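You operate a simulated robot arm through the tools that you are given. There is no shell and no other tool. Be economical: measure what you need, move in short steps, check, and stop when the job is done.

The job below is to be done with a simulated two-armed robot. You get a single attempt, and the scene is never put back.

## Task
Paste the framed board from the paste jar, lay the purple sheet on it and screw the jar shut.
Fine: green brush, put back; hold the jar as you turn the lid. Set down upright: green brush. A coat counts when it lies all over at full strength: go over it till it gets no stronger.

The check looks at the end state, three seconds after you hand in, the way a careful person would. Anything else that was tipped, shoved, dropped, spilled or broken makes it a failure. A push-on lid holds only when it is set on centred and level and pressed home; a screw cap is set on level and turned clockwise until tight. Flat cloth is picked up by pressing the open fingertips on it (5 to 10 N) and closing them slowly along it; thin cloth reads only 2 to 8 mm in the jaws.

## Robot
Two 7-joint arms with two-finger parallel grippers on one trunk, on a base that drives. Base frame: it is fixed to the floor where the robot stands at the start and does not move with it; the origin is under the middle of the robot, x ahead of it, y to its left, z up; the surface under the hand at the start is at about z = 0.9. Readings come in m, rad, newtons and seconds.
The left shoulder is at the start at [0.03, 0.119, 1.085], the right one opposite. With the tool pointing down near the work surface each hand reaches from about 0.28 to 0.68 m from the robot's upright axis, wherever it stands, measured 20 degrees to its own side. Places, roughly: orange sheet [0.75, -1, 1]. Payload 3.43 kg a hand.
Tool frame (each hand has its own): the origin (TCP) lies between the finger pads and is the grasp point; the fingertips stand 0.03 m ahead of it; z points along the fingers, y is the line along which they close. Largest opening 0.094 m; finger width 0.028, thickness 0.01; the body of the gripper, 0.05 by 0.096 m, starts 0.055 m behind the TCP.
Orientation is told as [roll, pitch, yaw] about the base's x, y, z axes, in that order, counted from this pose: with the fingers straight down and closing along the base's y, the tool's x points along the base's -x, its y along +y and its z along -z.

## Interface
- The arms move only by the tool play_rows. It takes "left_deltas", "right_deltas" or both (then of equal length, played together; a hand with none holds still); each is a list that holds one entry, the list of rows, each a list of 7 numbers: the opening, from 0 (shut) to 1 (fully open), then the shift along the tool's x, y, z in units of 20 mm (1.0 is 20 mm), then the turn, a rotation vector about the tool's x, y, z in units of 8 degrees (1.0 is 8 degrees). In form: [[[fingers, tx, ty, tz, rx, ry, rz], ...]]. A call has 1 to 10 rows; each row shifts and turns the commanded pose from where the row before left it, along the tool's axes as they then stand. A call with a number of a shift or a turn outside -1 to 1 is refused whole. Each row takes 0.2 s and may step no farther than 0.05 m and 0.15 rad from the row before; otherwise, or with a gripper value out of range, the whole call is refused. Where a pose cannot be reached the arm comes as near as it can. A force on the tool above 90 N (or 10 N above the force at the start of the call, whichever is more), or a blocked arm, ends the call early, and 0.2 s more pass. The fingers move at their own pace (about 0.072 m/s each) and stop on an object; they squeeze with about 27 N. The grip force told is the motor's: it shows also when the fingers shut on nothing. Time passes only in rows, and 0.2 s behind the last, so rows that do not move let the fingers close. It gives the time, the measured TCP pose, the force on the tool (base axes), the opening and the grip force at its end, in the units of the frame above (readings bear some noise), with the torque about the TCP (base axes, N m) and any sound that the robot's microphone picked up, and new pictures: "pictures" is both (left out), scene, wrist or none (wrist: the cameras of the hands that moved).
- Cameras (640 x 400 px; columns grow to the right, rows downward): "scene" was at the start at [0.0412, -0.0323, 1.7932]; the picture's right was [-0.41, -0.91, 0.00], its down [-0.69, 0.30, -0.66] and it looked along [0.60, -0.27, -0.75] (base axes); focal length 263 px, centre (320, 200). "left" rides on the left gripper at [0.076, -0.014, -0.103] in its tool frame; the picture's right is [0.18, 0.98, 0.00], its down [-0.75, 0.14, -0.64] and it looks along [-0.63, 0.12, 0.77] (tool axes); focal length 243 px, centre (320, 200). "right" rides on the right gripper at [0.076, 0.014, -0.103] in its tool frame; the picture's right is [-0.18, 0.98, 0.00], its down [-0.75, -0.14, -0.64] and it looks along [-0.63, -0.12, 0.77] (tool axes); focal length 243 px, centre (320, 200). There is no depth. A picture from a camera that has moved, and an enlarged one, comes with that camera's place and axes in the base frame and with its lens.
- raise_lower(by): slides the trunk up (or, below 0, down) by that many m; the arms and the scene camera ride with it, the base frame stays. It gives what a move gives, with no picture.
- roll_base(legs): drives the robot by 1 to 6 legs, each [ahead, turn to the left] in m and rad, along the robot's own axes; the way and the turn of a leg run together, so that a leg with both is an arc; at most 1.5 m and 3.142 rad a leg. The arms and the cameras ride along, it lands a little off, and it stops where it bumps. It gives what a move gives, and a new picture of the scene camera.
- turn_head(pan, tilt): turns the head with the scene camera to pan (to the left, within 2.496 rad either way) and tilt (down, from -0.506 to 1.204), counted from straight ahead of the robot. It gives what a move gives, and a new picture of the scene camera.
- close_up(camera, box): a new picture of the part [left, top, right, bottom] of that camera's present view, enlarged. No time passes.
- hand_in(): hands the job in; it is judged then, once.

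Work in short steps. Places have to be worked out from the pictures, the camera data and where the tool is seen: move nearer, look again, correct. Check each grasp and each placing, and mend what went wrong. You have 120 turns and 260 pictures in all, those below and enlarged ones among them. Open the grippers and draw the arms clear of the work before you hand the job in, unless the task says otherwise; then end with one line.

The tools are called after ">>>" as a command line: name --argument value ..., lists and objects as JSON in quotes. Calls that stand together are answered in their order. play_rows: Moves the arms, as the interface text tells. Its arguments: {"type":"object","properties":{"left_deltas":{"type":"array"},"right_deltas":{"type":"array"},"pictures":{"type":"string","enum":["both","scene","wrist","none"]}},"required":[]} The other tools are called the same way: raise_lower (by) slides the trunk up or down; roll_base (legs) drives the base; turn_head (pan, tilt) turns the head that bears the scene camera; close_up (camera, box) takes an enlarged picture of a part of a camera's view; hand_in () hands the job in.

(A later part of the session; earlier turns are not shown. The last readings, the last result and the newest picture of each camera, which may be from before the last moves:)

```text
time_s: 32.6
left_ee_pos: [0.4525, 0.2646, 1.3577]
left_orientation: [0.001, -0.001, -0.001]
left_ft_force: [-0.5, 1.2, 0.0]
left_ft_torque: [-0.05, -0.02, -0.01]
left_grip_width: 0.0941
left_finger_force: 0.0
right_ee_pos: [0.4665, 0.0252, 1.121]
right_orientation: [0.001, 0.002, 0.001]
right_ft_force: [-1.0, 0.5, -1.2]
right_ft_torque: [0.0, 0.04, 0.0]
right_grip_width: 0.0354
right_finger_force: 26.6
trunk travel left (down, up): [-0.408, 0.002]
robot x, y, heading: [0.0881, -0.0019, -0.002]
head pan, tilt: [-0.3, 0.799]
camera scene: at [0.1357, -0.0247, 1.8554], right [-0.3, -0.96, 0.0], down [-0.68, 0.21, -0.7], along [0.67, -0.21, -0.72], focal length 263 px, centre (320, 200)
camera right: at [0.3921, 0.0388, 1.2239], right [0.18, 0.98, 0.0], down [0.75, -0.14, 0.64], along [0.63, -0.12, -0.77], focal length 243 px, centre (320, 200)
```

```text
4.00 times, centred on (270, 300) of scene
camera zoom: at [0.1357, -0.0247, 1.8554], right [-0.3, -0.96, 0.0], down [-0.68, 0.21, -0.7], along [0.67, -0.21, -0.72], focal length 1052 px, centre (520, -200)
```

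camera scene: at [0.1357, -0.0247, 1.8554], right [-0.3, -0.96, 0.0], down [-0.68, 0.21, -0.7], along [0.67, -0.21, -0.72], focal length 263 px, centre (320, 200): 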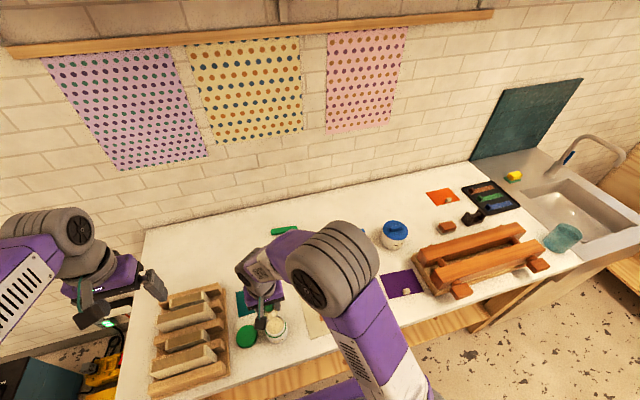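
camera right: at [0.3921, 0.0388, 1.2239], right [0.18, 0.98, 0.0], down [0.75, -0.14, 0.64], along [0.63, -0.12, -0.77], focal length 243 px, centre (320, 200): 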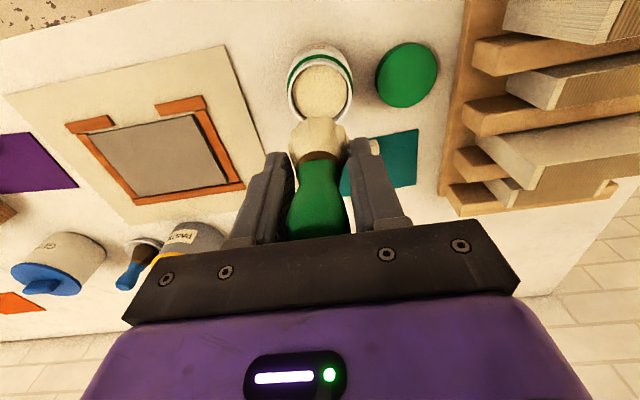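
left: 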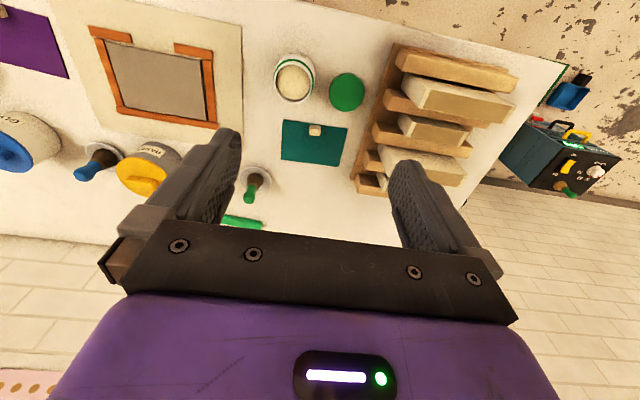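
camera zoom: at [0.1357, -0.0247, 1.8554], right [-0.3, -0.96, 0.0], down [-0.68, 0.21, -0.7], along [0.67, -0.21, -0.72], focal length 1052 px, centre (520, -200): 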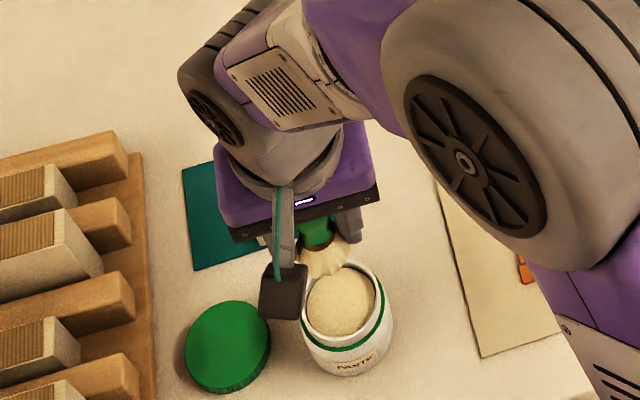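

The jar didn't move; the brush slid ~2 cm up in the grip. I'll carry it over the panel, stand it on the panel, and regrip higher.

>>> play_rows --right_deltas '[[[0, -0.34, -1, 0, 0, 0, 0], [0, -0.34, -1, 0, 0, 0, 0], [0, -0.34, -1, 0, 0, 0, 0], [0, -0.34, -1, 0, 0, 0, 0], [0, -0.34, -1, 0, 0, 0, 0], [0, -0.34, -1, 0, 0, 0, 0], [0, -0.34, -1, 0, 0, 0, 0], [0, -0.34, -1, 0, 0, 0, 0], [0, -0.34, -1, 0, 0, 0, 0], [0, -0.34, -1, 0, 0, 0, 0]]]' --pictures "none"

>>> play_rows --right_deltas '[[[0, 0, -0.95, 0.9, 0, 0, 0], [0, 0, -0.95, 0.9, 0, 0, 0], [0, 0, -0.9, 0.9, 0, 0, 0], [0, 0, 0, 0.9, 0, 0, 0], [0, 0, 0, 0, 0, 0, 0]]]' --pictures "both"

>>> close_up --camera "right" --box '[160, 0, 480, 200]'

```text
time_s: 34.8
left_ee_pos: [0.4539, 0.2625, 1.3584]
left_orientation: [0.0, -0.001, 0.0]
left_ft_force: [0.7, 0.3, 0.1]
left_ft_torque: [0.03, 0.02, 0.0]
left_grip_width: 0.0941
left_finger_force: 0.1
right_ee_pos: [0.5339, -0.1775, 1.121]
right_orientation: [0.001, 0.001, 0.0]
right_ft_force: [0.0, 1.1, 0.2]
right_ft_torque: [0.01, 0.0, -0.03]
right_grip_width: 0.0354
right_finger_force: 26.6
trunk travel left (down, up): [-0.408, 0.002]
robot x, y, heading: [0.0902, 0.0007, -0.007]
head pan, tilt: [-0.3, 0.799]
```

```text
time_s: 36.0
left_ee_pos: [0.4536, 0.263, 1.3581]
left_orientation: [0.0, 0.001, -0.001]
left_ft_force: [-0.5, -0.3, 0.4]
left_ft_torque: [-0.02, 0.01, -0.01]
left_grip_width: 0.0942
left_finger_force: 0.1
right_ee_pos: [0.5324, -0.2305, 1.048]
right_orientation: [0.001, -0.001, 0.0]
right_ft_force: [0.4, 0.1, -0.6]
right_ft_torque: [0.01, 0.01, 0.01]
right_grip_width: 0.0353
right_finger_force: 27.2
trunk travel left (down, up): [-0.408, 0.002]
robot x, y, heading: [0.0907, 0.0004, 0.005]
head pan, tilt: [-0.3, 0.799]
camera scene: at [0.1356, -0.0244, 1.8555], right [-0.3, -0.96, 0.0], down [-0.68, 0.21, -0.7], along [0.67, -0.21, -0.72], focal length 263 px, centre (320, 200)
camera right: at [0.4591, -0.217, 1.1514], right [0.18, 0.98, 0.0], down [0.75, -0.14, 0.64], along [0.63, -0.12, -0.77], focal length 243 px, centre (320, 200)
```

scene: 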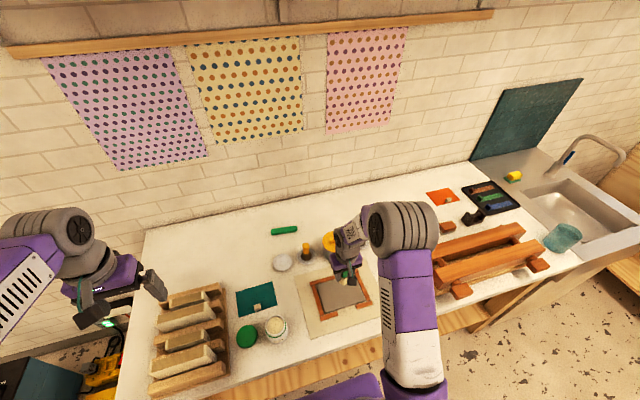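
right: 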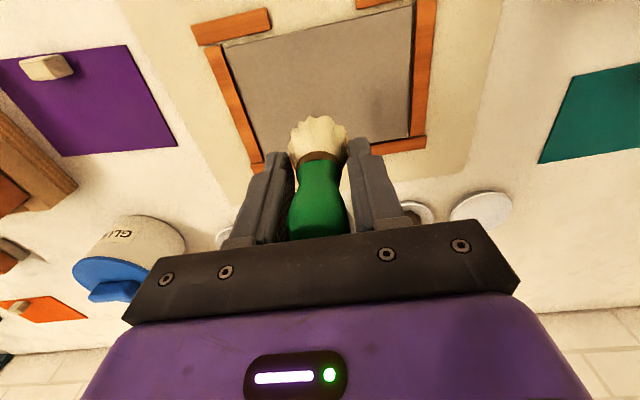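

```text
2.00 times, centred on (320, 100) of right
camera zoom: at [0.4591, -0.217, 1.1514], right [0.18, 0.98, 0.0], down [0.75, -0.14, 0.64], along [0.63, -0.12, -0.77], focal length 485 px, centre (320, 400)
```

zoom: 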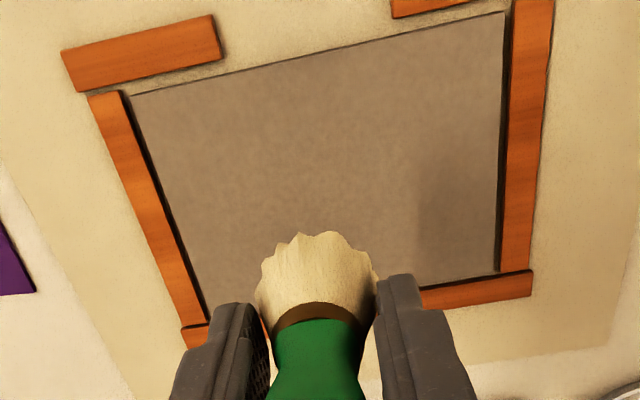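

Panel measured: x 0.478–0.588, y −0.307…−0.146, bars thin. I lower toward the panel in fine steps until I feel contact.

>>> play_rows --right_deltas '[[[0, 0, 0, 1, 0, 0, 0], [0, 0, 0, 1, 0, 0, 0], [0, 0, 0, 1, 0, 0, 0], [0, 0, 0, 1, 0, 0, 0], [0, 0, 0, 0.4, 0, 0, 0], [0, 0, 0, 0, 0, 0, 0]]]' --pictures "wrist"

```text
time_s: 37.4
left_ee_pos: [0.4535, 0.2642, 1.358]
left_orientation: [0.001, 0.002, 0.0]
left_ft_force: [0.3, -0.2, -0.2]
left_ft_torque: [0.01, -0.02, -0.01]
left_grip_width: 0.094
left_finger_force: 0.0
right_ee_pos: [0.5342, -0.2302, 0.9616]
right_orientation: [0.001, 0.001, 0.0]
right_ft_force: [-0.4, -1.0, -0.6]
right_ft_torque: [-0.03, 0.0, 0.02]
right_grip_width: 0.0357
right_finger_force: 26.3
trunk travel left (down, up): [-0.408, 0.002]
robot x, y, heading: [0.0936, -0.0002, -0.003]
head pan, tilt: [-0.3, 0.799]
camera right: at [0.4601, -0.2153, 1.0639], right [0.18, 0.98, 0.0], down [0.75, -0.14, 0.64], along [0.63, -0.12, -0.77], focal length 243 px, centre (320, 200)
```

right: 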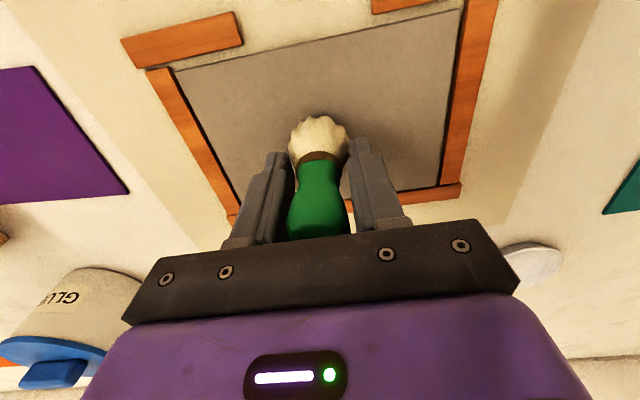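

>>> play_rows --right_deltas '[[[0, 0, 0, 0.2, 0, 0, 0], [0, 0, 0, 0.2, 0, 0, 0], [0, 0, 0, 0.15, 0, 0, 0], [0, 0, 0, 0, 0, 0, 0]]]' --pictures "wrist"

```text
time_s: 38.4
left_ee_pos: [0.4491, 0.266, 1.3596]
left_orientation: [-0.003, -0.006, -0.001]
left_ft_force: [-0.8, -0.6, -0.3]
left_ft_torque: [0.0, 0.01, 0.0]
left_grip_width: 0.0942
left_finger_force: 0.0
right_ee_pos: [0.5341, -0.2302, 0.9561]
right_orientation: [-0.004, -0.01, 0.0]
right_ft_force: [-7.1, -2.7, 64.5]
right_ft_torque: [0.02, 0.49, 0.01]
right_grip_width: 0.0356
right_finger_force: 27.1
trunk travel left (down, up): [-0.408, 0.002]
robot x, y, heading: [0.0917, 0.0003, 0.0]
head pan, tilt: [-0.3, 0.799]
camera right: at [0.4585, -0.2149, 1.0575], right [0.18, 0.98, 0.0], down [0.75, -0.14, 0.65], along [0.64, -0.12, -0.76], focal length 243 px, centre (320, 200)
```

right: 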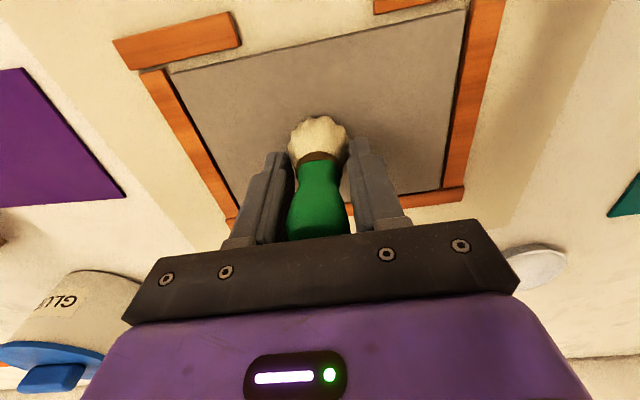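

Contact found at TCP z≈0.957 (64 N is too much). The fingertips are still 2 cm above the panel, clear of the bars, so no regrip needed; I ease up 5 mm.

>>> play_rows --right_deltas '[[[0, 0, 0, -0.25, 0, 0, 0], [0, 0, 0, 0, 0, 0, 0]]]' --pictures "none"

```text
time_s: 39.0
left_ee_pos: [0.4519, 0.2651, 1.3585]
left_orientation: [0.0, -0.002, 0.001]
left_ft_force: [-0.5, -0.8, 0.6]
left_ft_torque: [-0.03, -0.02, 0.01]
left_grip_width: 0.094
left_finger_force: 0.2
right_ee_pos: [0.5336, -0.229, 0.9559]
right_orientation: [0.0, -0.005, 0.001]
right_ft_force: [2.9, -1.9, 30.2]
right_ft_torque: [-0.04, -0.35, 0.02]
right_grip_width: 0.0352
right_finger_force: 26.3
trunk travel left (down, up): [-0.408, 0.002]
robot x, y, heading: [0.0891, -0.0027, -0.003]
head pan, tilt: [-0.3, 0.799]
```

Still 30 N; easing 2.5 mm more and starting strokes: to the far-left corner, then along the far side.

>>> play_rows --right_deltas '[[[0, -0.44, 0.83, -0.12, 0, 0, 0], [0, -0.44, 0.83, 0, 0, 0, 0], [0, -0.44, 0.83, 0, 0, 0, 0], [0, -0.44, 0.83, 0, 0, 0, 0], [0, 0, -1, 0, 0, 0, 0], [0, 0, -1, 0, 0, 0, 0], [0, 0, -1, 0, 0, 0, 0], [0, 0, -1, 0, 0, 0, 0], [0, 0, -1, 0, 0, 0, 0], [0, 0, -1, 0, 0, 0, 0]]]' --pictures "both"

>>> close_up --camera "scene" --box '[290, 250, 410, 330]'

```text
time_s: 41.2
left_ee_pos: [0.453, 0.2628, 1.3581]
left_orientation: [0.001, 0.001, 0.001]
left_ft_force: [-0.6, -0.3, -0.1]
left_ft_torque: [0.01, 0.04, 0.02]
left_grip_width: 0.094
left_finger_force: 0.1
right_ee_pos: [0.5691, -0.2858, 0.9574]
right_orientation: [0.0, 0.002, 0.001]
right_ft_force: [0.1, -1.1, 0.1]
right_ft_torque: [0.0, -0.03, 0.0]
right_grip_width: 0.0354
right_finger_force: 27.2
trunk travel left (down, up): [-0.408, 0.002]
robot x, y, heading: [0.0883, -0.0009, -0.003]
head pan, tilt: [-0.3, 0.799]
camera scene: at [0.1361, -0.0255, 1.8554], right [-0.3, -0.96, 0.0], down [-0.69, 0.21, -0.7], along [0.67, -0.21, -0.72], focal length 263 px, centre (320, 200)
camera right: at [0.4955, -0.2705, 1.0603], right [0.18, 0.98, 0.0], down [0.75, -0.14, 0.64], along [0.63, -0.12, -0.77], focal length 243 px, centre (320, 200)
```

scene: 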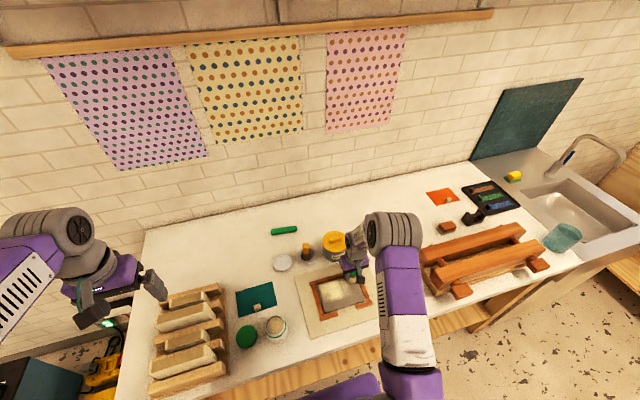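
right: 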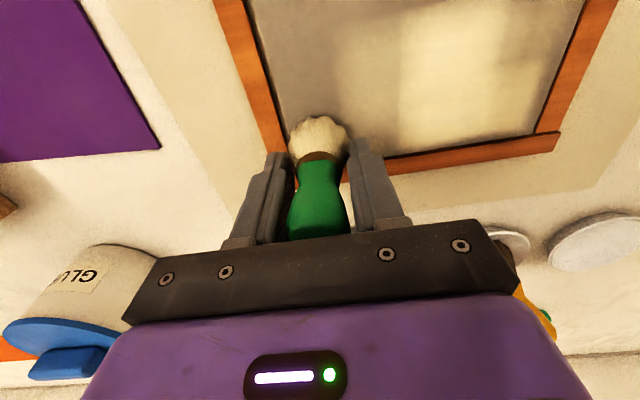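

```text
5.00 times, centred on (350, 290) of scene
camera zoom: at [0.1361, -0.0255, 1.8554], right [-0.3, -0.96, 0.0], down [-0.69, 0.21, -0.7], along [0.67, -0.21, -0.72], focal length 1315 px, centre (170, -250)
```

zoom: 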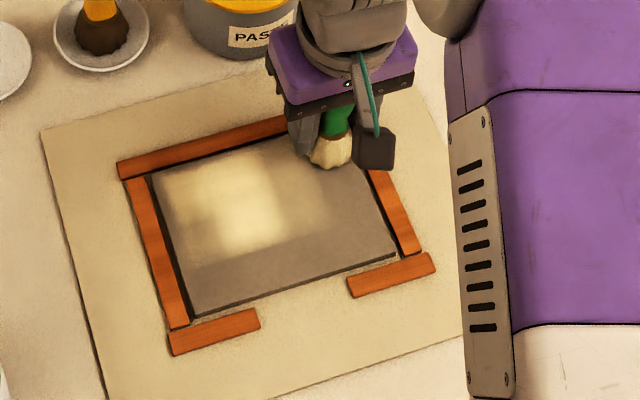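

Paste is going on; contact force has dropped to zero, so I lower 2.5 mm and run the next lane back toward +y.

>>> play_rows --right_deltas '[[[0, 0, -0.2, 0.13, 0, 0, 0], [0, 0.6, 0, 0, 0, 0, 0], [0, 0.6, 0, 0, 0, 0, 0], [0, 0, 1, 0, 0, 0, 0], [0, 0, 1, 0, 0, 0, 0], [0, 0, 1, 0, 0, 0, 0], [0, 0, 1, 0, 0, 0, 0], [0, 0, 1, 0, 0, 0, 0], [0, 0, 1, 0, 0, 0, 0], [0, 0, 0.3, 0, 0, 0, 0]]]' --pictures "scene"

>>> close_up --camera "scene" --box '[290, 250, 410, 330]'

```text
time_s: 43.4
left_ee_pos: [0.4515, 0.2628, 1.3591]
left_orientation: [0.0, -0.001, 0.001]
left_ft_force: [0.1, 0.1, 1.1]
left_ft_torque: [0.01, 0.03, 0.03]
left_grip_width: 0.094
left_finger_force: 0.1
right_ee_pos: [0.5442, -0.1623, 0.9551]
right_orientation: [0.001, -0.001, -0.002]
right_ft_force: [-0.5, -9.0, 25.4]
right_ft_torque: [-0.4, -0.22, -0.07]
right_grip_width: 0.035
right_finger_force: 27.2
trunk travel left (down, up): [-0.408, 0.002]
robot x, y, heading: [0.0887, -0.0001, -0.003]
head pan, tilt: [-0.3, 0.799]
camera scene: at [0.1334, -0.0255, 1.8556], right [-0.3, -0.96, 0.0], down [-0.68, 0.21, -0.7], along [0.67, -0.21, -0.72], focal length 263 px, centre (320, 200)
```

scene: 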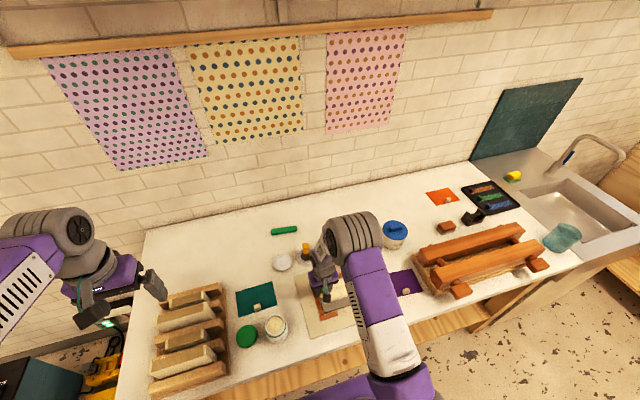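

```text
5.00 times, centred on (350, 290) of scene
camera zoom: at [0.1334, -0.0255, 1.8556], right [-0.3, -0.96, 0.0], down [-0.68, 0.21, -0.7], along [0.67, -0.21, -0.72], focal length 1315 px, centre (170, -250)
```

zoom: 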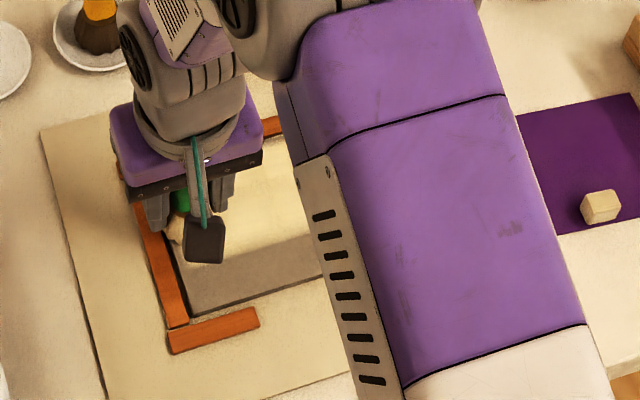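

Good coat along that lane. Next lane (x≈0.521) toward −y.

>>> play_rows --right_deltas '[[[0, 0.6, 0, -0.03, 0, 0, 0], [0, 0.6, 0, 0, 0, 0, 0], [0, 0, -1, 0, 0, 0, 0], [0, 0, -1, 0, 0, 0, 0], [0, 0, -1, 0, 0, 0, 0], [0, 0, -1, 0, 0, 0, 0], [0, 0, -1, 0, 0, 0, 0], [0, 0, -1, 0, 0, 0, 0], [0, 0, -0.35, 0, 0, 0, 0]]]' --pictures "none"

>>> play_rows --right_deltas '[[[0, 0.6, 0, 0, 0, 0, 0], [0, 0.6, 0, 0, 0, 0, 0], [0, 0, 1, 0, 0, 0, 0], [0, 0, 1, 0, 0, 0, 0], [0, 0, 1, 0, 0, 0, 0], [0, 0, 1, 0, 0, 0, 0], [0, 0, 1, 0, 0, 0, 0], [0, 0, 1, 0, 0, 0, 0], [0, 0, 0.3, 0, 0, 0, 0]]]' --pictures "wrist"

>>> close_up --camera "scene" --box '[290, 250, 410, 330]'

```text
time_s: 45.4
left_ee_pos: [0.4527, 0.2656, 1.3592]
left_orientation: [-0.001, -0.002, 0.0]
left_ft_force: [-0.9, 0.0, -0.3]
left_ft_torque: [-0.01, -0.03, -0.04]
left_grip_width: 0.0939
left_finger_force: 0.0
right_ee_pos: [0.5205, -0.2873, 0.9558]
right_orientation: [-0.002, 0.003, -0.001]
right_ft_force: [0.2, 5.8, 17.8]
right_ft_torque: [0.32, -0.23, 0.1]
right_grip_width: 0.0354
right_finger_force: 26.7
trunk travel left (down, up): [-0.408, 0.002]
robot x, y, heading: [0.0893, 0.0012, 0.001]
head pan, tilt: [-0.3, 0.799]
```

```text
time_s: 47.4
left_ee_pos: [0.4519, 0.2634, 1.3588]
left_orientation: [0.001, -0.004, -0.001]
left_ft_force: [0.1, 0.6, -0.3]
left_ft_torque: [0.01, -0.01, 0.0]
left_grip_width: 0.0944
left_finger_force: 0.1
right_ee_pos: [0.4962, -0.1635, 0.9562]
right_orientation: [-0.001, -0.001, 0.0]
right_ft_force: [0.1, -9.4, 28.6]
right_ft_torque: [-0.41, -0.24, -0.03]
right_grip_width: 0.0354
right_finger_force: 26.9
trunk travel left (down, up): [-0.408, 0.002]
robot x, y, heading: [0.0884, -0.0014, 0.001]
head pan, tilt: [-0.3, 0.799]
camera right: at [0.4222, -0.1489, 1.0587], right [0.18, 0.98, 0.0], down [0.75, -0.14, 0.64], along [0.63, -0.12, -0.77], focal length 243 px, centre (320, 200)
```

right: 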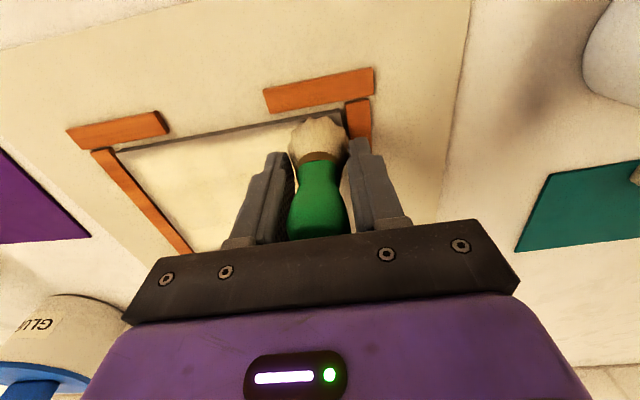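

```text
5.00 times, centred on (350, 290) of scene
camera zoom: at [0.1334, -0.0253, 1.8555], right [-0.3, -0.96, 0.0], down [-0.68, 0.21, -0.7], along [0.67, -0.21, -0.72], focal length 1315 px, centre (170, -250)
```

zoom: 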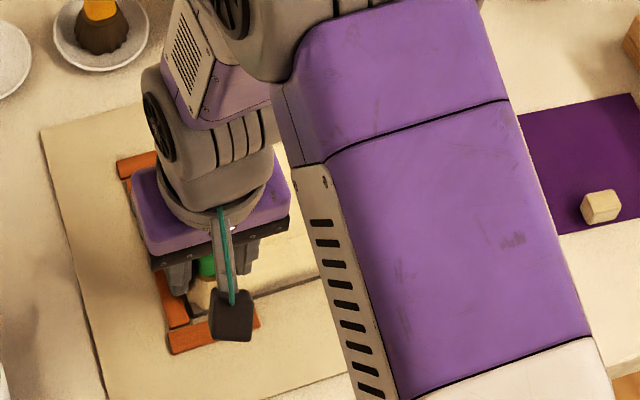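

First coat done. I lift and move toward the jar so I can view the whole panel, and reload.

>>> play_rows --right_deltas '[[[0, 0, 0, -1, 0, 0, 0], [0, 0, 0, -1, 0, 0, 0], [0, 0, 0, -1, 0, 0, 0], [0, 0, 0, -1, 0, 0, 0], [0, 0.3, 0.9, -1, 0, 0, 0], [0, 0.3, 1, -1, 0, 0, 0], [0, 0.3, 1, -1, 0, 0, 0], [0, 0.2, 1, 0, 0, 0, 0], [0, 0.2, 1, 0, 0, 0, 0], [0, 0, 1, 0, 0, 0, 0]]]' --pictures "both"

>>> close_up --camera "scene" --box '[290, 250, 410, 330]'

```text
time_s: 49.6
left_ee_pos: [0.4537, 0.2641, 1.357]
left_orientation: [0.0, 0.0, 0.0]
left_ft_force: [0.3, 0.4, 0.0]
left_ft_torque: [-0.02, -0.03, -0.03]
left_grip_width: 0.0938
left_finger_force: 0.1
right_ee_pos: [0.4722, -0.0427, 1.096]
right_orientation: [0.002, 0.0, 0.0]
right_ft_force: [0.3, -0.5, -0.6]
right_ft_torque: [0.0, 0.01, 0.03]
right_grip_width: 0.0357
right_finger_force: 26.9
trunk travel left (down, up): [-0.408, 0.002]
robot x, y, heading: [0.0947, -0.0014, 0.003]
head pan, tilt: [-0.3, 0.799]
camera scene: at [0.1362, -0.0236, 1.8554], right [-0.29, -0.96, 0.0], down [-0.69, 0.21, -0.7], along [0.67, -0.21, -0.72], focal length 263 px, centre (320, 200)
camera right: at [0.3976, -0.029, 1.1987], right [0.18, 0.98, 0.0], down [0.75, -0.14, 0.64], along [0.63, -0.12, -0.77], focal length 243 px, centre (320, 200)
```

scene: 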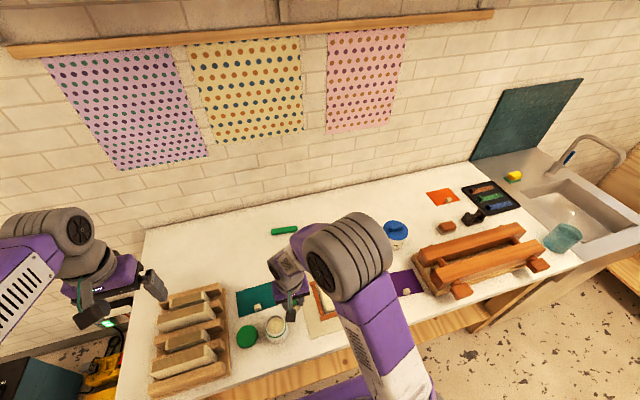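
right: 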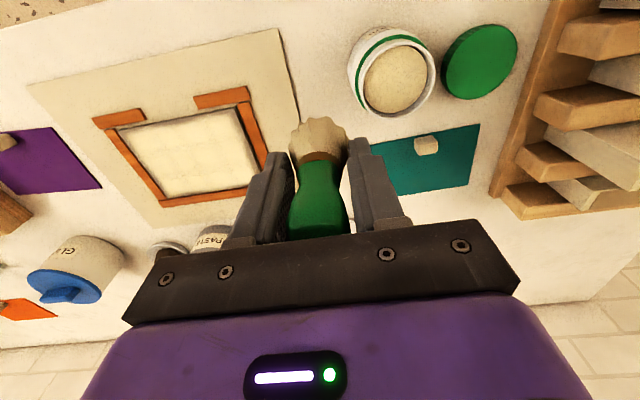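

```text
5.00 times, centred on (350, 290) of scene
camera zoom: at [0.1362, -0.0236, 1.8554], right [-0.29, -0.96, 0.0], down [-0.69, 0.21, -0.7], along [0.67, -0.21, -0.72], focal length 1315 px, centre (170, -250)
```

zoom: 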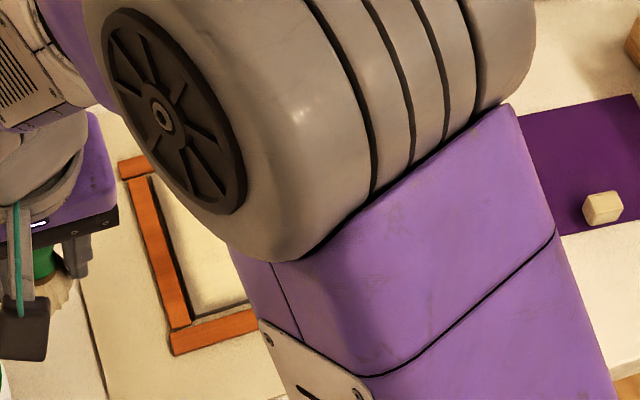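

>>> close_up --camera "right" --box '[90, 70, 290, 210]'

```text
2.86 times, centred on (190, 140) of right
camera zoom: at [0.3976, -0.029, 1.1987], right [0.18, 0.98, 0.0], down [0.75, -0.14, 0.64], along [0.63, -0.12, -0.77], focal length 693 px, centre (691, 371)
```

zoom: 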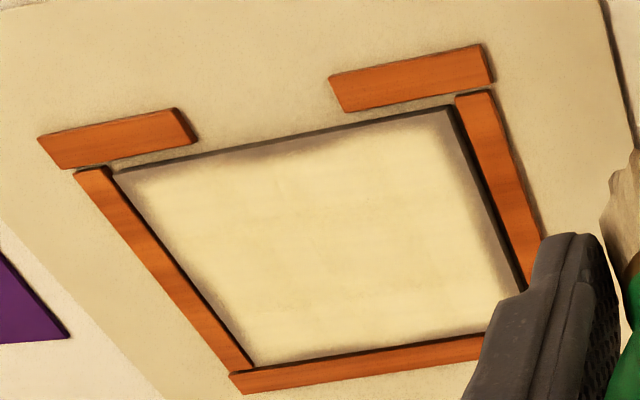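

The middle is covered but a ~1 cm border (near edge, both sides) is thin. I reload the brush: over the jar, then down gently.

>>> play_rows --right_deltas '[[[0, 0.1, 0.9, 0, 0, 0, 0], [0, 0.1, 0.9, 0, 0, 0, 0], [0, 0.1, 0.9, 0, 0, 0, 0], [0, 0, 0.7, 0, 0, 0, 0], [0, 0, 0, 0.8, 0, 0, 0], [0, 0, 0, 0.8, 0, 0, 0], [0, 0, 0, 0.8, 0, 0, 0], [0, 0, 0, 0.8, 0, 0, 0], [0, 0, 0, 0.7, 0, 0, 0], [0, 0, 0, 0, 0, 0, 0]]]' --pictures "wrist"

```text
time_s: 51.8
left_ee_pos: [0.4541, 0.2641, 1.3573]
left_orientation: [0.0, 0.001, 0.001]
left_ft_force: [-0.1, 0.1, 0.0]
left_ft_torque: [-0.04, 0.0, 0.03]
left_grip_width: 0.094
left_finger_force: 0.2
right_ee_pos: [0.4648, 0.0245, 1.0176]
right_orientation: [0.0, 0.0, 0.0]
right_ft_force: [-1.1, 0.2, -0.8]
right_ft_torque: [0.01, -0.03, -0.02]
right_grip_width: 0.0357
right_finger_force: 26.6
trunk travel left (down, up): [-0.408, 0.002]
robot x, y, heading: [0.088, 0.0052, 0.001]
head pan, tilt: [-0.3, 0.799]
camera right: at [0.3906, 0.0383, 1.1207], right [0.18, 0.98, 0.0], down [0.75, -0.14, 0.64], along [0.63, -0.12, -0.77], focal length 243 px, centre (320, 200)
```

right: 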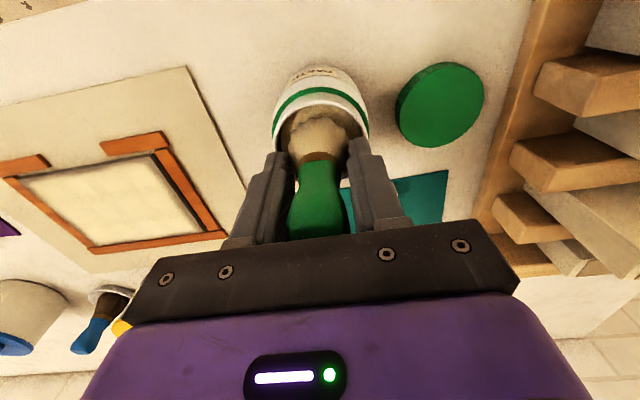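

No contact yet and bristles look drier than before; I lower a few mm more.

>>> play_rows --right_deltas '[[[0, 0, 0, 0.15, 0, 0, 0], [0, 0, 0, 0.1, 0, 0, 0], [0, 0, 0, 0, 0, 0, 0]]]' --pictures "wrist"

```text
time_s: 52.6
left_ee_pos: [0.452, 0.2634, 1.3585]
left_orientation: [-0.001, 0.0, 0.002]
left_ft_force: [-0.5, -0.7, -0.1]
left_ft_torque: [0.04, 0.0, 0.0]
left_grip_width: 0.0939
left_finger_force: 0.0
right_ee_pos: [0.466, 0.0237, 1.0125]
right_orientation: [0.001, -0.001, 0.001]
right_ft_force: [-0.7, -2.2, 16.1]
right_ft_torque: [-0.11, -0.04, 0.02]
right_grip_width: 0.0353
right_finger_force: 26.3
trunk travel left (down, up): [-0.408, 0.002]
robot x, y, heading: [0.0871, -0.0024, -0.001]
head pan, tilt: [-0.3, 0.799]
camera right: at [0.3909, 0.0382, 1.1162], right [0.18, 0.98, 0.0], down [0.75, -0.14, 0.64], along [0.63, -0.12, -0.77], focal length 243 px, centre (320, 200)
```

right: 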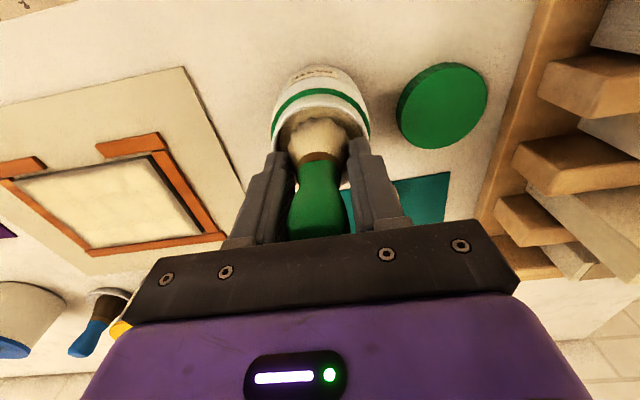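

Loaded (paler bristles, 16 N). Back up and over to the near-left corner of the panel.

>>> play_rows --right_deltas '[[[0, 0, 0, -1, 0, 0, 0], [0, 0, 0, -1, 0, 0, 0], [0, 0, 0, -1, 0, 0, 0], [0, 0, -0.5, -1, 0, 0, 0], [0, -0.2, -1, 0, 0, 0, 0], [0, -0.2, -1, 0, 0, 0, 0], [0, -0.2, -1, 0, 0, 0, 0], [0, -0.2, -1, 0, 0, 0, 0], [0, -0.2, -1, 0, 0, 0, 0], [0, 0, -1, 0, 0, 0, 0]]]' --pictures "none"

>>> play_rows --right_deltas '[[[0, 0, -1, 0.3, 0, 0, 0], [0, 0, -1, 1, 0, 0, 0], [0, 0, -0.4, 1, 0, 0, 0], [0, 0, 0, 1, 0, 0, 0], [0, 0, 0, 1, 0, 0, 0], [0, 0, 0, 1, 0, 0, 0], [0, 0, 0, 1, 0, 0, 0], [0, 0, 0, 0, 0, 0, 0]]]' --pictures "wrist"

```text
time_s: 54.8
left_ee_pos: [0.453, 0.2626, 1.3569]
left_orientation: [0.0, 0.0, -0.001]
left_ft_force: [0.5, 0.8, -1.2]
left_ft_torque: [0.01, 0.02, 0.02]
left_grip_width: 0.0941
left_finger_force: 0.1
right_ee_pos: [0.4865, -0.1087, 1.0942]
right_orientation: [0.0, 0.001, 0.002]
right_ft_force: [0.5, 0.0, 0.5]
right_ft_torque: [-0.02, -0.01, 0.0]
right_grip_width: 0.0355
right_finger_force: 26.9
trunk travel left (down, up): [-0.408, 0.002]
robot x, y, heading: [0.0876, 0.0004, -0.001]
head pan, tilt: [-0.3, 0.799]
```

```text
time_s: 56.6
left_ee_pos: [0.4531, 0.2643, 1.358]
left_orientation: [0.0, 0.0, -0.001]
left_ft_force: [-0.1, 0.0, 0.0]
left_ft_torque: [0.0, -0.01, -0.03]
left_grip_width: 0.094
left_finger_force: 0.1
right_ee_pos: [0.4857, -0.1544, 0.9647]
right_orientation: [0.001, -0.001, 0.001]
right_ft_force: [-0.4, 0.7, -0.9]
right_ft_torque: [0.01, 0.01, -0.01]
right_grip_width: 0.0353
right_finger_force: 26.9
trunk travel left (down, up): [-0.408, 0.002]
robot x, y, heading: [0.0875, 0.0015, -0.002]
head pan, tilt: [-0.3, 0.799]
camera right: at [0.4102, -0.1406, 1.0681], right [0.18, 0.98, 0.0], down [0.75, -0.14, 0.64], along [0.63, -0.12, -0.77], focal length 243 px, centre (320, 200)
```

right: 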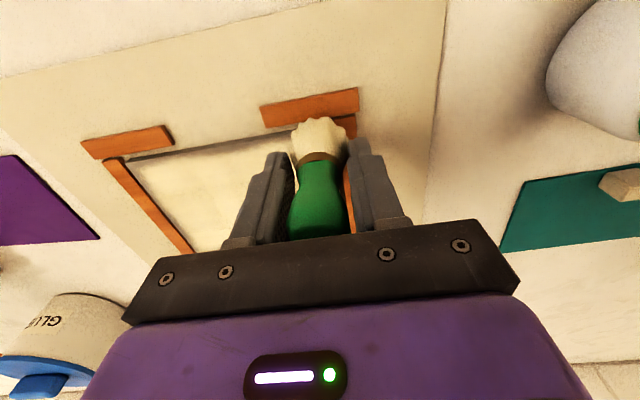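

At the corner; I lower onto it gently and read the force.

>>> play_rows --right_deltas '[[[0, 0, 0, 0.2, 0, 0, 0], [0, 0, 0, 0.2, 0, 0, 0], [0, 0, 0, 0.05, 0, 0, 0], [0, 0, 0, 0, 0, 0, 0]]]' --pictures "wrist"

>>> close_up --camera "right" --box '[240, 60, 400, 160]'

```text
time_s: 57.6
left_ee_pos: [0.4545, 0.2637, 1.3574]
left_orientation: [0.001, -0.001, -0.001]
left_ft_force: [-0.1, 1.1, -0.9]
left_ft_torque: [0.05, 0.04, 0.02]
left_grip_width: 0.094
left_finger_force: 0.2
right_ee_pos: [0.4849, -0.1552, 0.9571]
right_orientation: [-0.001, 0.001, -0.001]
right_ft_force: [0.4, -0.9, -0.8]
right_ft_torque: [0.0, 0.01, 0.02]
right_grip_width: 0.0351
right_finger_force: 26.6
trunk travel left (down, up): [-0.408, 0.002]
robot x, y, heading: [0.0919, 0.0018, -0.002]
head pan, tilt: [-0.3, 0.799]
camera right: at [0.4111, -0.1409, 1.06], right [0.18, 0.98, 0.0], down [0.75, -0.14, 0.64], along [0.63, -0.12, -0.77], focal length 243 px, centre (320, 200)
```

right: 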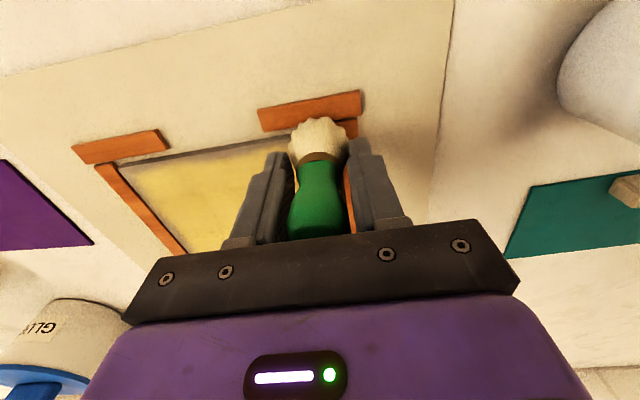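

```text
4.00 times, centred on (320, 110) of right
camera zoom: at [0.4111, -0.1409, 1.06], right [0.18, 0.98, 0.0], down [0.75, -0.14, 0.64], along [0.63, -0.12, -0.77], focal length 970 px, centre (320, 560)
```

zoom: 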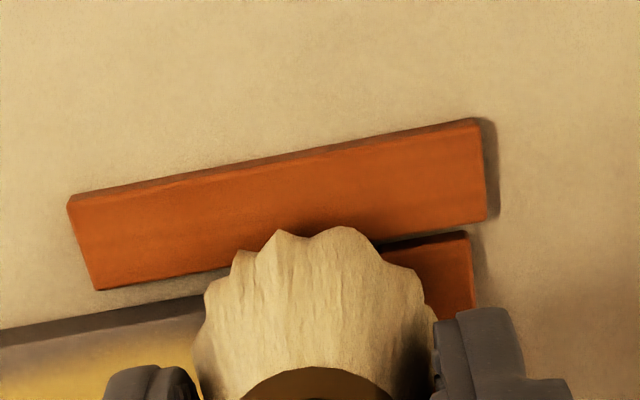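

No force yet and no bar contact. I lower 2 mm and stroke the near edge toward −y to y≈−0.301.

>>> play_rows --right_deltas '[[[0, 0, 0, 0.12, 0, 0, 0], [0, 0, -0.9, 0, 0, 0, 0], [0, 0, -0.9, 0, 0, 0, 0], [0, 0, -0.9, 0, 0, 0, 0], [0, 0, -0.9, 0, 0, 0, 0], [0, 0, -0.9, 0, 0, 0, 0], [0, 0, -0.9, 0, 0, 0, 0], [0, 0, -0.9, 0, 0, 0, 0], [0, 0, -0.9, 0, 0, 0, 0]]]' --pictures "wrist"

```text
time_s: 59.6
left_ee_pos: [0.4524, 0.264, 1.3582]
left_orientation: [-0.002, -0.001, 0.0]
left_ft_force: [0.0, 0.6, -0.6]
left_ft_torque: [-0.01, 0.03, 0.0]
left_grip_width: 0.0938
left_finger_force: 0.0
right_ee_pos: [0.4842, -0.2983, 0.9569]
right_orientation: [-0.001, 0.002, -0.001]
right_ft_force: [0.3, 4.6, 15.1]
right_ft_torque: [0.31, -0.18, 0.04]
right_grip_width: 0.0354
right_finger_force: 26.9
trunk travel left (down, up): [-0.408, 0.002]
robot x, y, heading: [0.0914, -0.0033, 0.0]
head pan, tilt: [-0.3, 0.799]
camera right: at [0.4101, -0.2842, 1.0592], right [0.18, 0.98, 0.0], down [0.75, -0.14, 0.64], along [0.63, -0.12, -0.77], focal length 243 px, centre (320, 200)
```

right: 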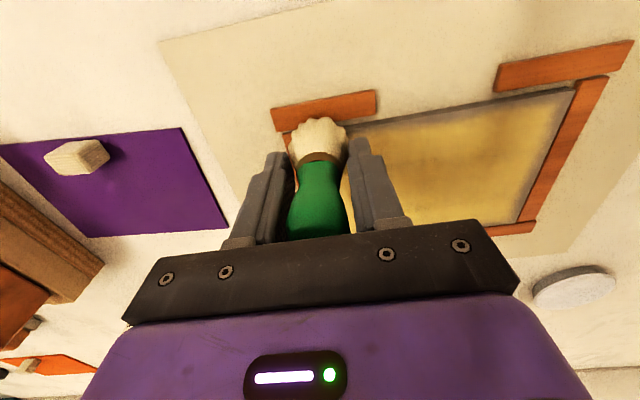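

The coat looks more amber now; I zoom to judge coverage and whether the edge stroke took.

>>> close_up --camera "right" --box '[340, 60, 620, 240]'

>>> close_up --camera "scene" --box '[290, 250, 410, 330]'

```text
2.22 times, centred on (480, 150) of right
camera zoom: at [0.4101, -0.2842, 1.0592], right [0.18, 0.98, 0.0], down [0.75, -0.14, 0.64], along [0.63, -0.12, -0.77], focal length 539 px, centre (-36, 311)
```

zoom: 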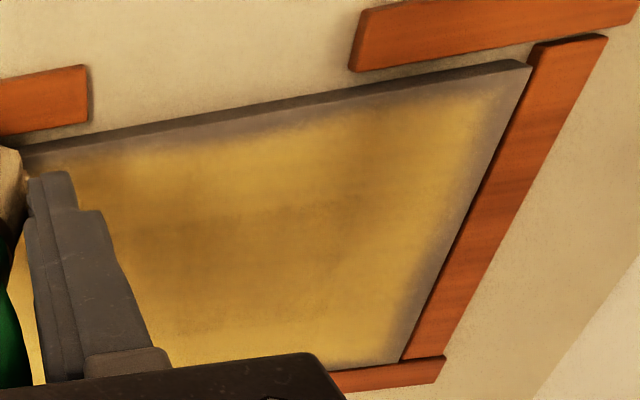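

```text
5.00 times, centred on (350, 290) of scene
camera zoom: at [0.1344, -0.0233, 1.8555], right [-0.3, -0.96, 0.0], down [-0.68, 0.21, -0.7], along [0.67, -0.21, -0.72], focal length 1315 px, centre (170, -250)
```

zoom: 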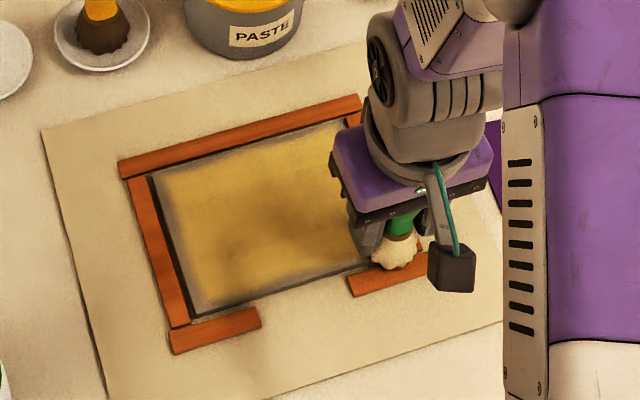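

The coat dries visibly with time, so the sheet must follow quickly. Plan: the right hand returns the brush, the left hand will paint later while the right holds the sheet ready. First one test pass over the amber middle to see if it freshens.

>>> play_rows --right_deltas '[[[0, -0.9, 0, 0, 0, 0, 0], [0, -0.9, 0, 0, 0, 0, 0], [0, -0.5, 0.5, 0, 0, 0, 0], [0, 0, 1, 0, 0, 0, 0], [0, 0, 1, 0, 0, 0, 0], [0, 0, 1, 0, 0, 0, 0], [0, 0, 1, 0, 0, 0, 0], [0, 0, 1, 0, 0, 0, 0], [0, 0, 0.8, -0.5, 0, 0, 0], [0, 0, 0.5, -1, 0, 0, 0]]]' --pictures "none"

>>> play_rows --right_deltas '[[[0, 0, 0.8, -1, 0, 0, 0], [0, 0, 0.8, -1, 0, 0, 0], [0, 0, 0.8, -1, 0, 0, 0], [0, 0, 1, -1, 0, 0, 0], [0, 0, 1, 0, 0, 0, 0], [0, 0, 1, 0, 0, 0, 0]]]' --pictures "wrist"

>>> close_up --camera "right" --box '[0, 40, 320, 240]'

```text
time_s: 61.8
left_ee_pos: [0.4513, 0.2635, 1.3586]
left_orientation: [0.0, -0.002, 0.0]
left_ft_force: [-0.7, -0.7, 0.7]
left_ft_torque: [-0.01, -0.03, 0.0]
left_grip_width: 0.0941
left_finger_force: 0.1
right_ee_pos: [0.5297, -0.1625, 0.9859]
right_orientation: [0.002, 0.003, 0.0]
right_ft_force: [-0.1, 0.1, -0.5]
right_ft_torque: [-0.02, -0.03, 0.01]
right_grip_width: 0.0356
right_finger_force: 26.8
trunk travel left (down, up): [-0.408, 0.002]
robot x, y, heading: [0.0877, 0.0021, -0.004]
head pan, tilt: [-0.3, 0.799]
```

```text
time_s: 63.2
left_ee_pos: [0.4526, 0.2634, 1.3574]
left_orientation: [0.0, -0.001, 0.0]
left_ft_force: [-0.4, 0.8, -0.1]
left_ft_torque: [-0.01, 0.02, 0.01]
left_grip_width: 0.0942
left_finger_force: 0.0
right_ee_pos: [0.5313, -0.0556, 1.0635]
right_orientation: [0.001, 0.003, 0.0]
right_ft_force: [0.5, 1.8, -1.4]
right_ft_torque: [-0.05, 0.01, -0.01]
right_grip_width: 0.0351
right_finger_force: 27.4
trunk travel left (down, up): [-0.408, 0.002]
robot x, y, heading: [0.0872, 0.0007, -0.003]
head pan, tilt: [-0.3, 0.799]
camera right: at [0.4567, -0.0413, 1.1677], right [0.18, 0.98, 0.0], down [0.75, -0.14, 0.64], along [0.63, -0.12, -0.77], focal length 243 px, centre (320, 200)
```

right: 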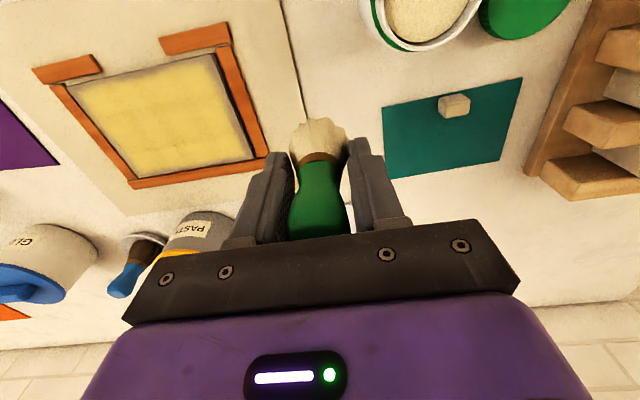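

```text
2.00 times, centred on (160, 140) of right
camera zoom: at [0.4567, -0.0413, 1.1677], right [0.18, 0.98, 0.0], down [0.75, -0.14, 0.64], along [0.63, -0.12, -0.77], focal length 485 px, centre (640, 320)
```

zoom: 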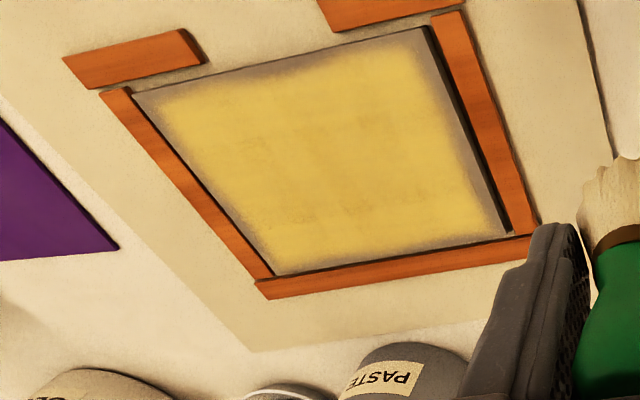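

The test pass left no visible stripe. I zoom in on the near edge and the brush to judge the real coverage.

>>> close_up --camera "right" --box '[50, 40, 250, 120]'

>>> close_up --camera "scene" --box '[300, 260, 390, 320]'

```text
3.20 times, centred on (150, 80) of right
camera zoom: at [0.4567, -0.0413, 1.1677], right [0.18, 0.98, 0.0], down [0.75, -0.14, 0.64], along [0.63, -0.12, -0.77], focal length 776 px, centre (864, 584)
```

zoom: 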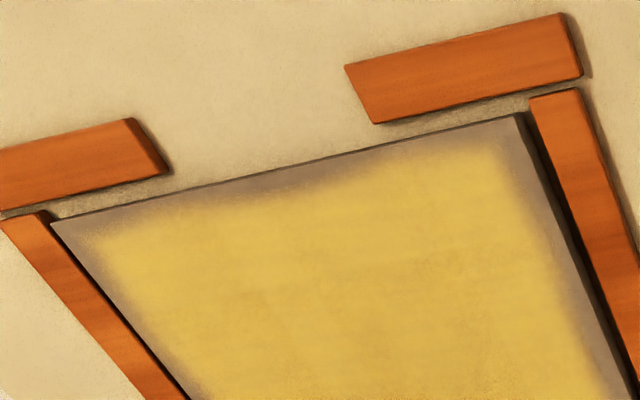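

```text
6.67 times, centred on (345, 290) of scene
camera zoom: at [0.1359, -0.0236, 1.8554], right [-0.29, -0.96, 0.0], down [-0.68, 0.21, -0.7], along [0.67, -0.21, -0.72], focal length 1753 px, centre (153, -400)
```

zoom: 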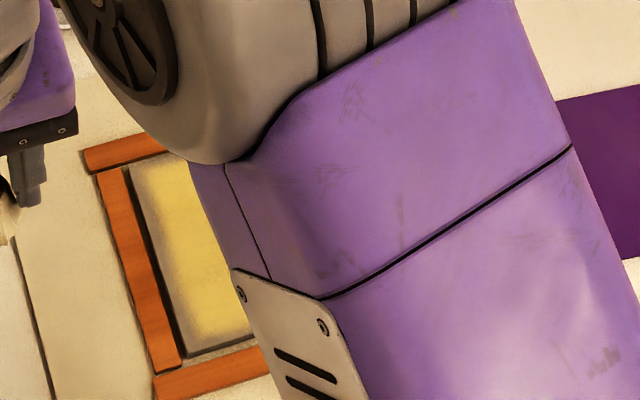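

The border stayed bare: I think the second strokes pressed too lightly. I go ahead with the two-hand plan: roll 0.06 m closer so the dish is comfortably in reach.

>>> roll_base --legs '[[0.06, 0.0]]'

```text
time_s: 64.2
left_ee_pos: [0.5127, 0.2636, 1.3577]
left_orientation: [0.0, -0.001, 0.001]
left_ft_force: [-0.1, 1.0, -0.1]
left_ft_torque: [0.02, 0.04, 0.02]
left_grip_width: 0.0941
left_finger_force: 0.1
right_ee_pos: [0.5907, -0.0562, 1.064]
right_orientation: [0.0, 0.001, 0.001]
right_ft_force: [-0.9, -0.3, 0.6]
right_ft_torque: [0.0, 0.05, 0.01]
right_grip_width: 0.0357
right_finger_force: 27.5
trunk travel left (down, up): [-0.408, 0.002]
robot x, y, heading: [0.1496, 0.0017, -0.001]
head pan, tilt: [-0.3, 0.799]
camera scene: at [0.1954, -0.0243, 1.8555], right [-0.3, -0.96, 0.0], down [-0.68, 0.21, -0.7], along [0.67, -0.21, -0.72], focal length 263 px, centre (320, 200)
```

scene: 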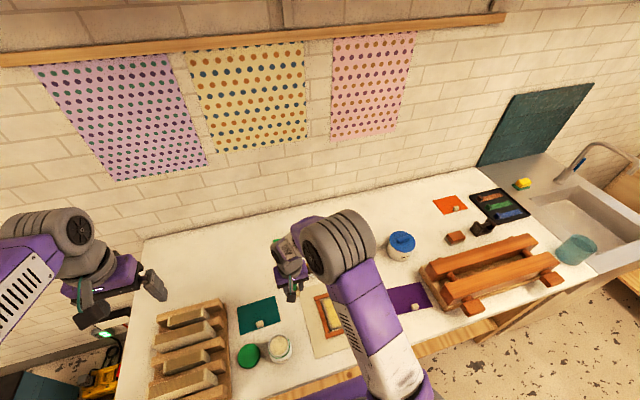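

Moved cleanly. Now over the dish.

>>> play_rows --right_deltas '[[[0, -0.93, 0.07, 0, 0, 0, 0], [0, -0.93, 0.07, 0, 0, 0, 0], [0, -0.93, 0.07, 0, 0, 0, 0], [0, -0.93, 0.07, 0, 0, 0, 0], [0, -0.93, 0.07, 0, 0, 0, 0], [0, -0.93, 0.07, 0, 0, 0, 0], [0, -0.9, 0.07, 0.5, 0, 0, 0], [0, 0, 0, 0.5, 0, 0, 0], [0, 0, 0, 0, 0, 0, 0]]]' --pictures "wrist"

>>> close_up --camera "right" --box '[240, 40, 400, 240]'

```text
time_s: 66.2
left_ee_pos: [0.5133, 0.2647, 1.3574]
left_orientation: [0.001, -0.002, -0.001]
left_ft_force: [0.9, 0.0, -0.4]
left_ft_torque: [-0.02, -0.05, 0.03]
left_grip_width: 0.0941
left_finger_force: 0.1
right_ee_pos: [0.7194, -0.0462, 1.0443]
right_orientation: [0.0, 0.002, -0.001]
right_ft_force: [0.6, -0.3, -1.1]
right_ft_torque: [-0.01, 0.01, -0.01]
right_grip_width: 0.0355
right_finger_force: 27.4
trunk travel left (down, up): [-0.408, 0.002]
robot x, y, heading: [0.1522, 0.0, -0.0]
head pan, tilt: [-0.3, 0.799]
camera right: at [0.6454, -0.0319, 1.1472], right [0.18, 0.98, 0.0], down [0.75, -0.14, 0.64], along [0.63, -0.12, -0.77], focal length 243 px, centre (320, 200)
```

right: 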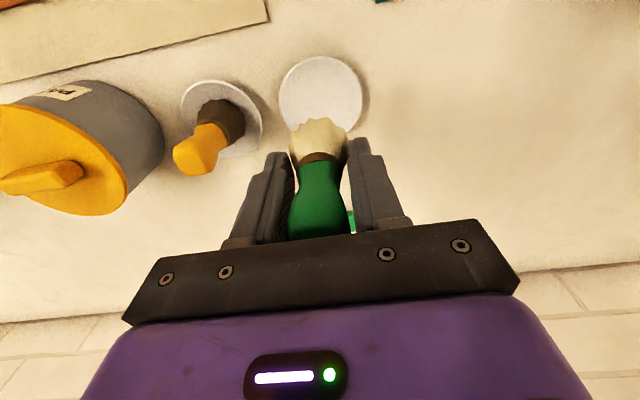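

```text
2.00 times, centred on (320, 140) of right
camera zoom: at [0.6454, -0.0319, 1.1472], right [0.18, 0.98, 0.0], down [0.75, -0.14, 0.64], along [0.63, -0.12, -0.77], focal length 485 px, centre (320, 320)
```

zoom: 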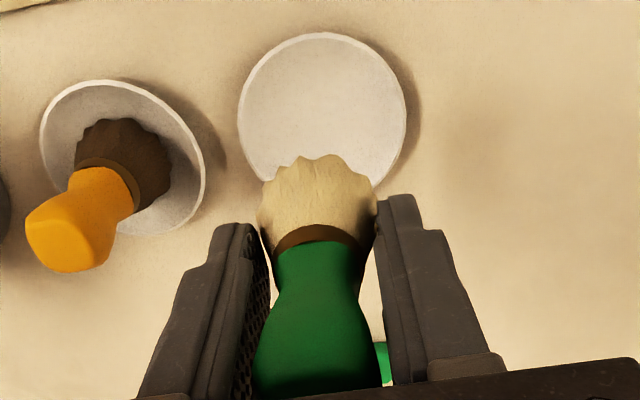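

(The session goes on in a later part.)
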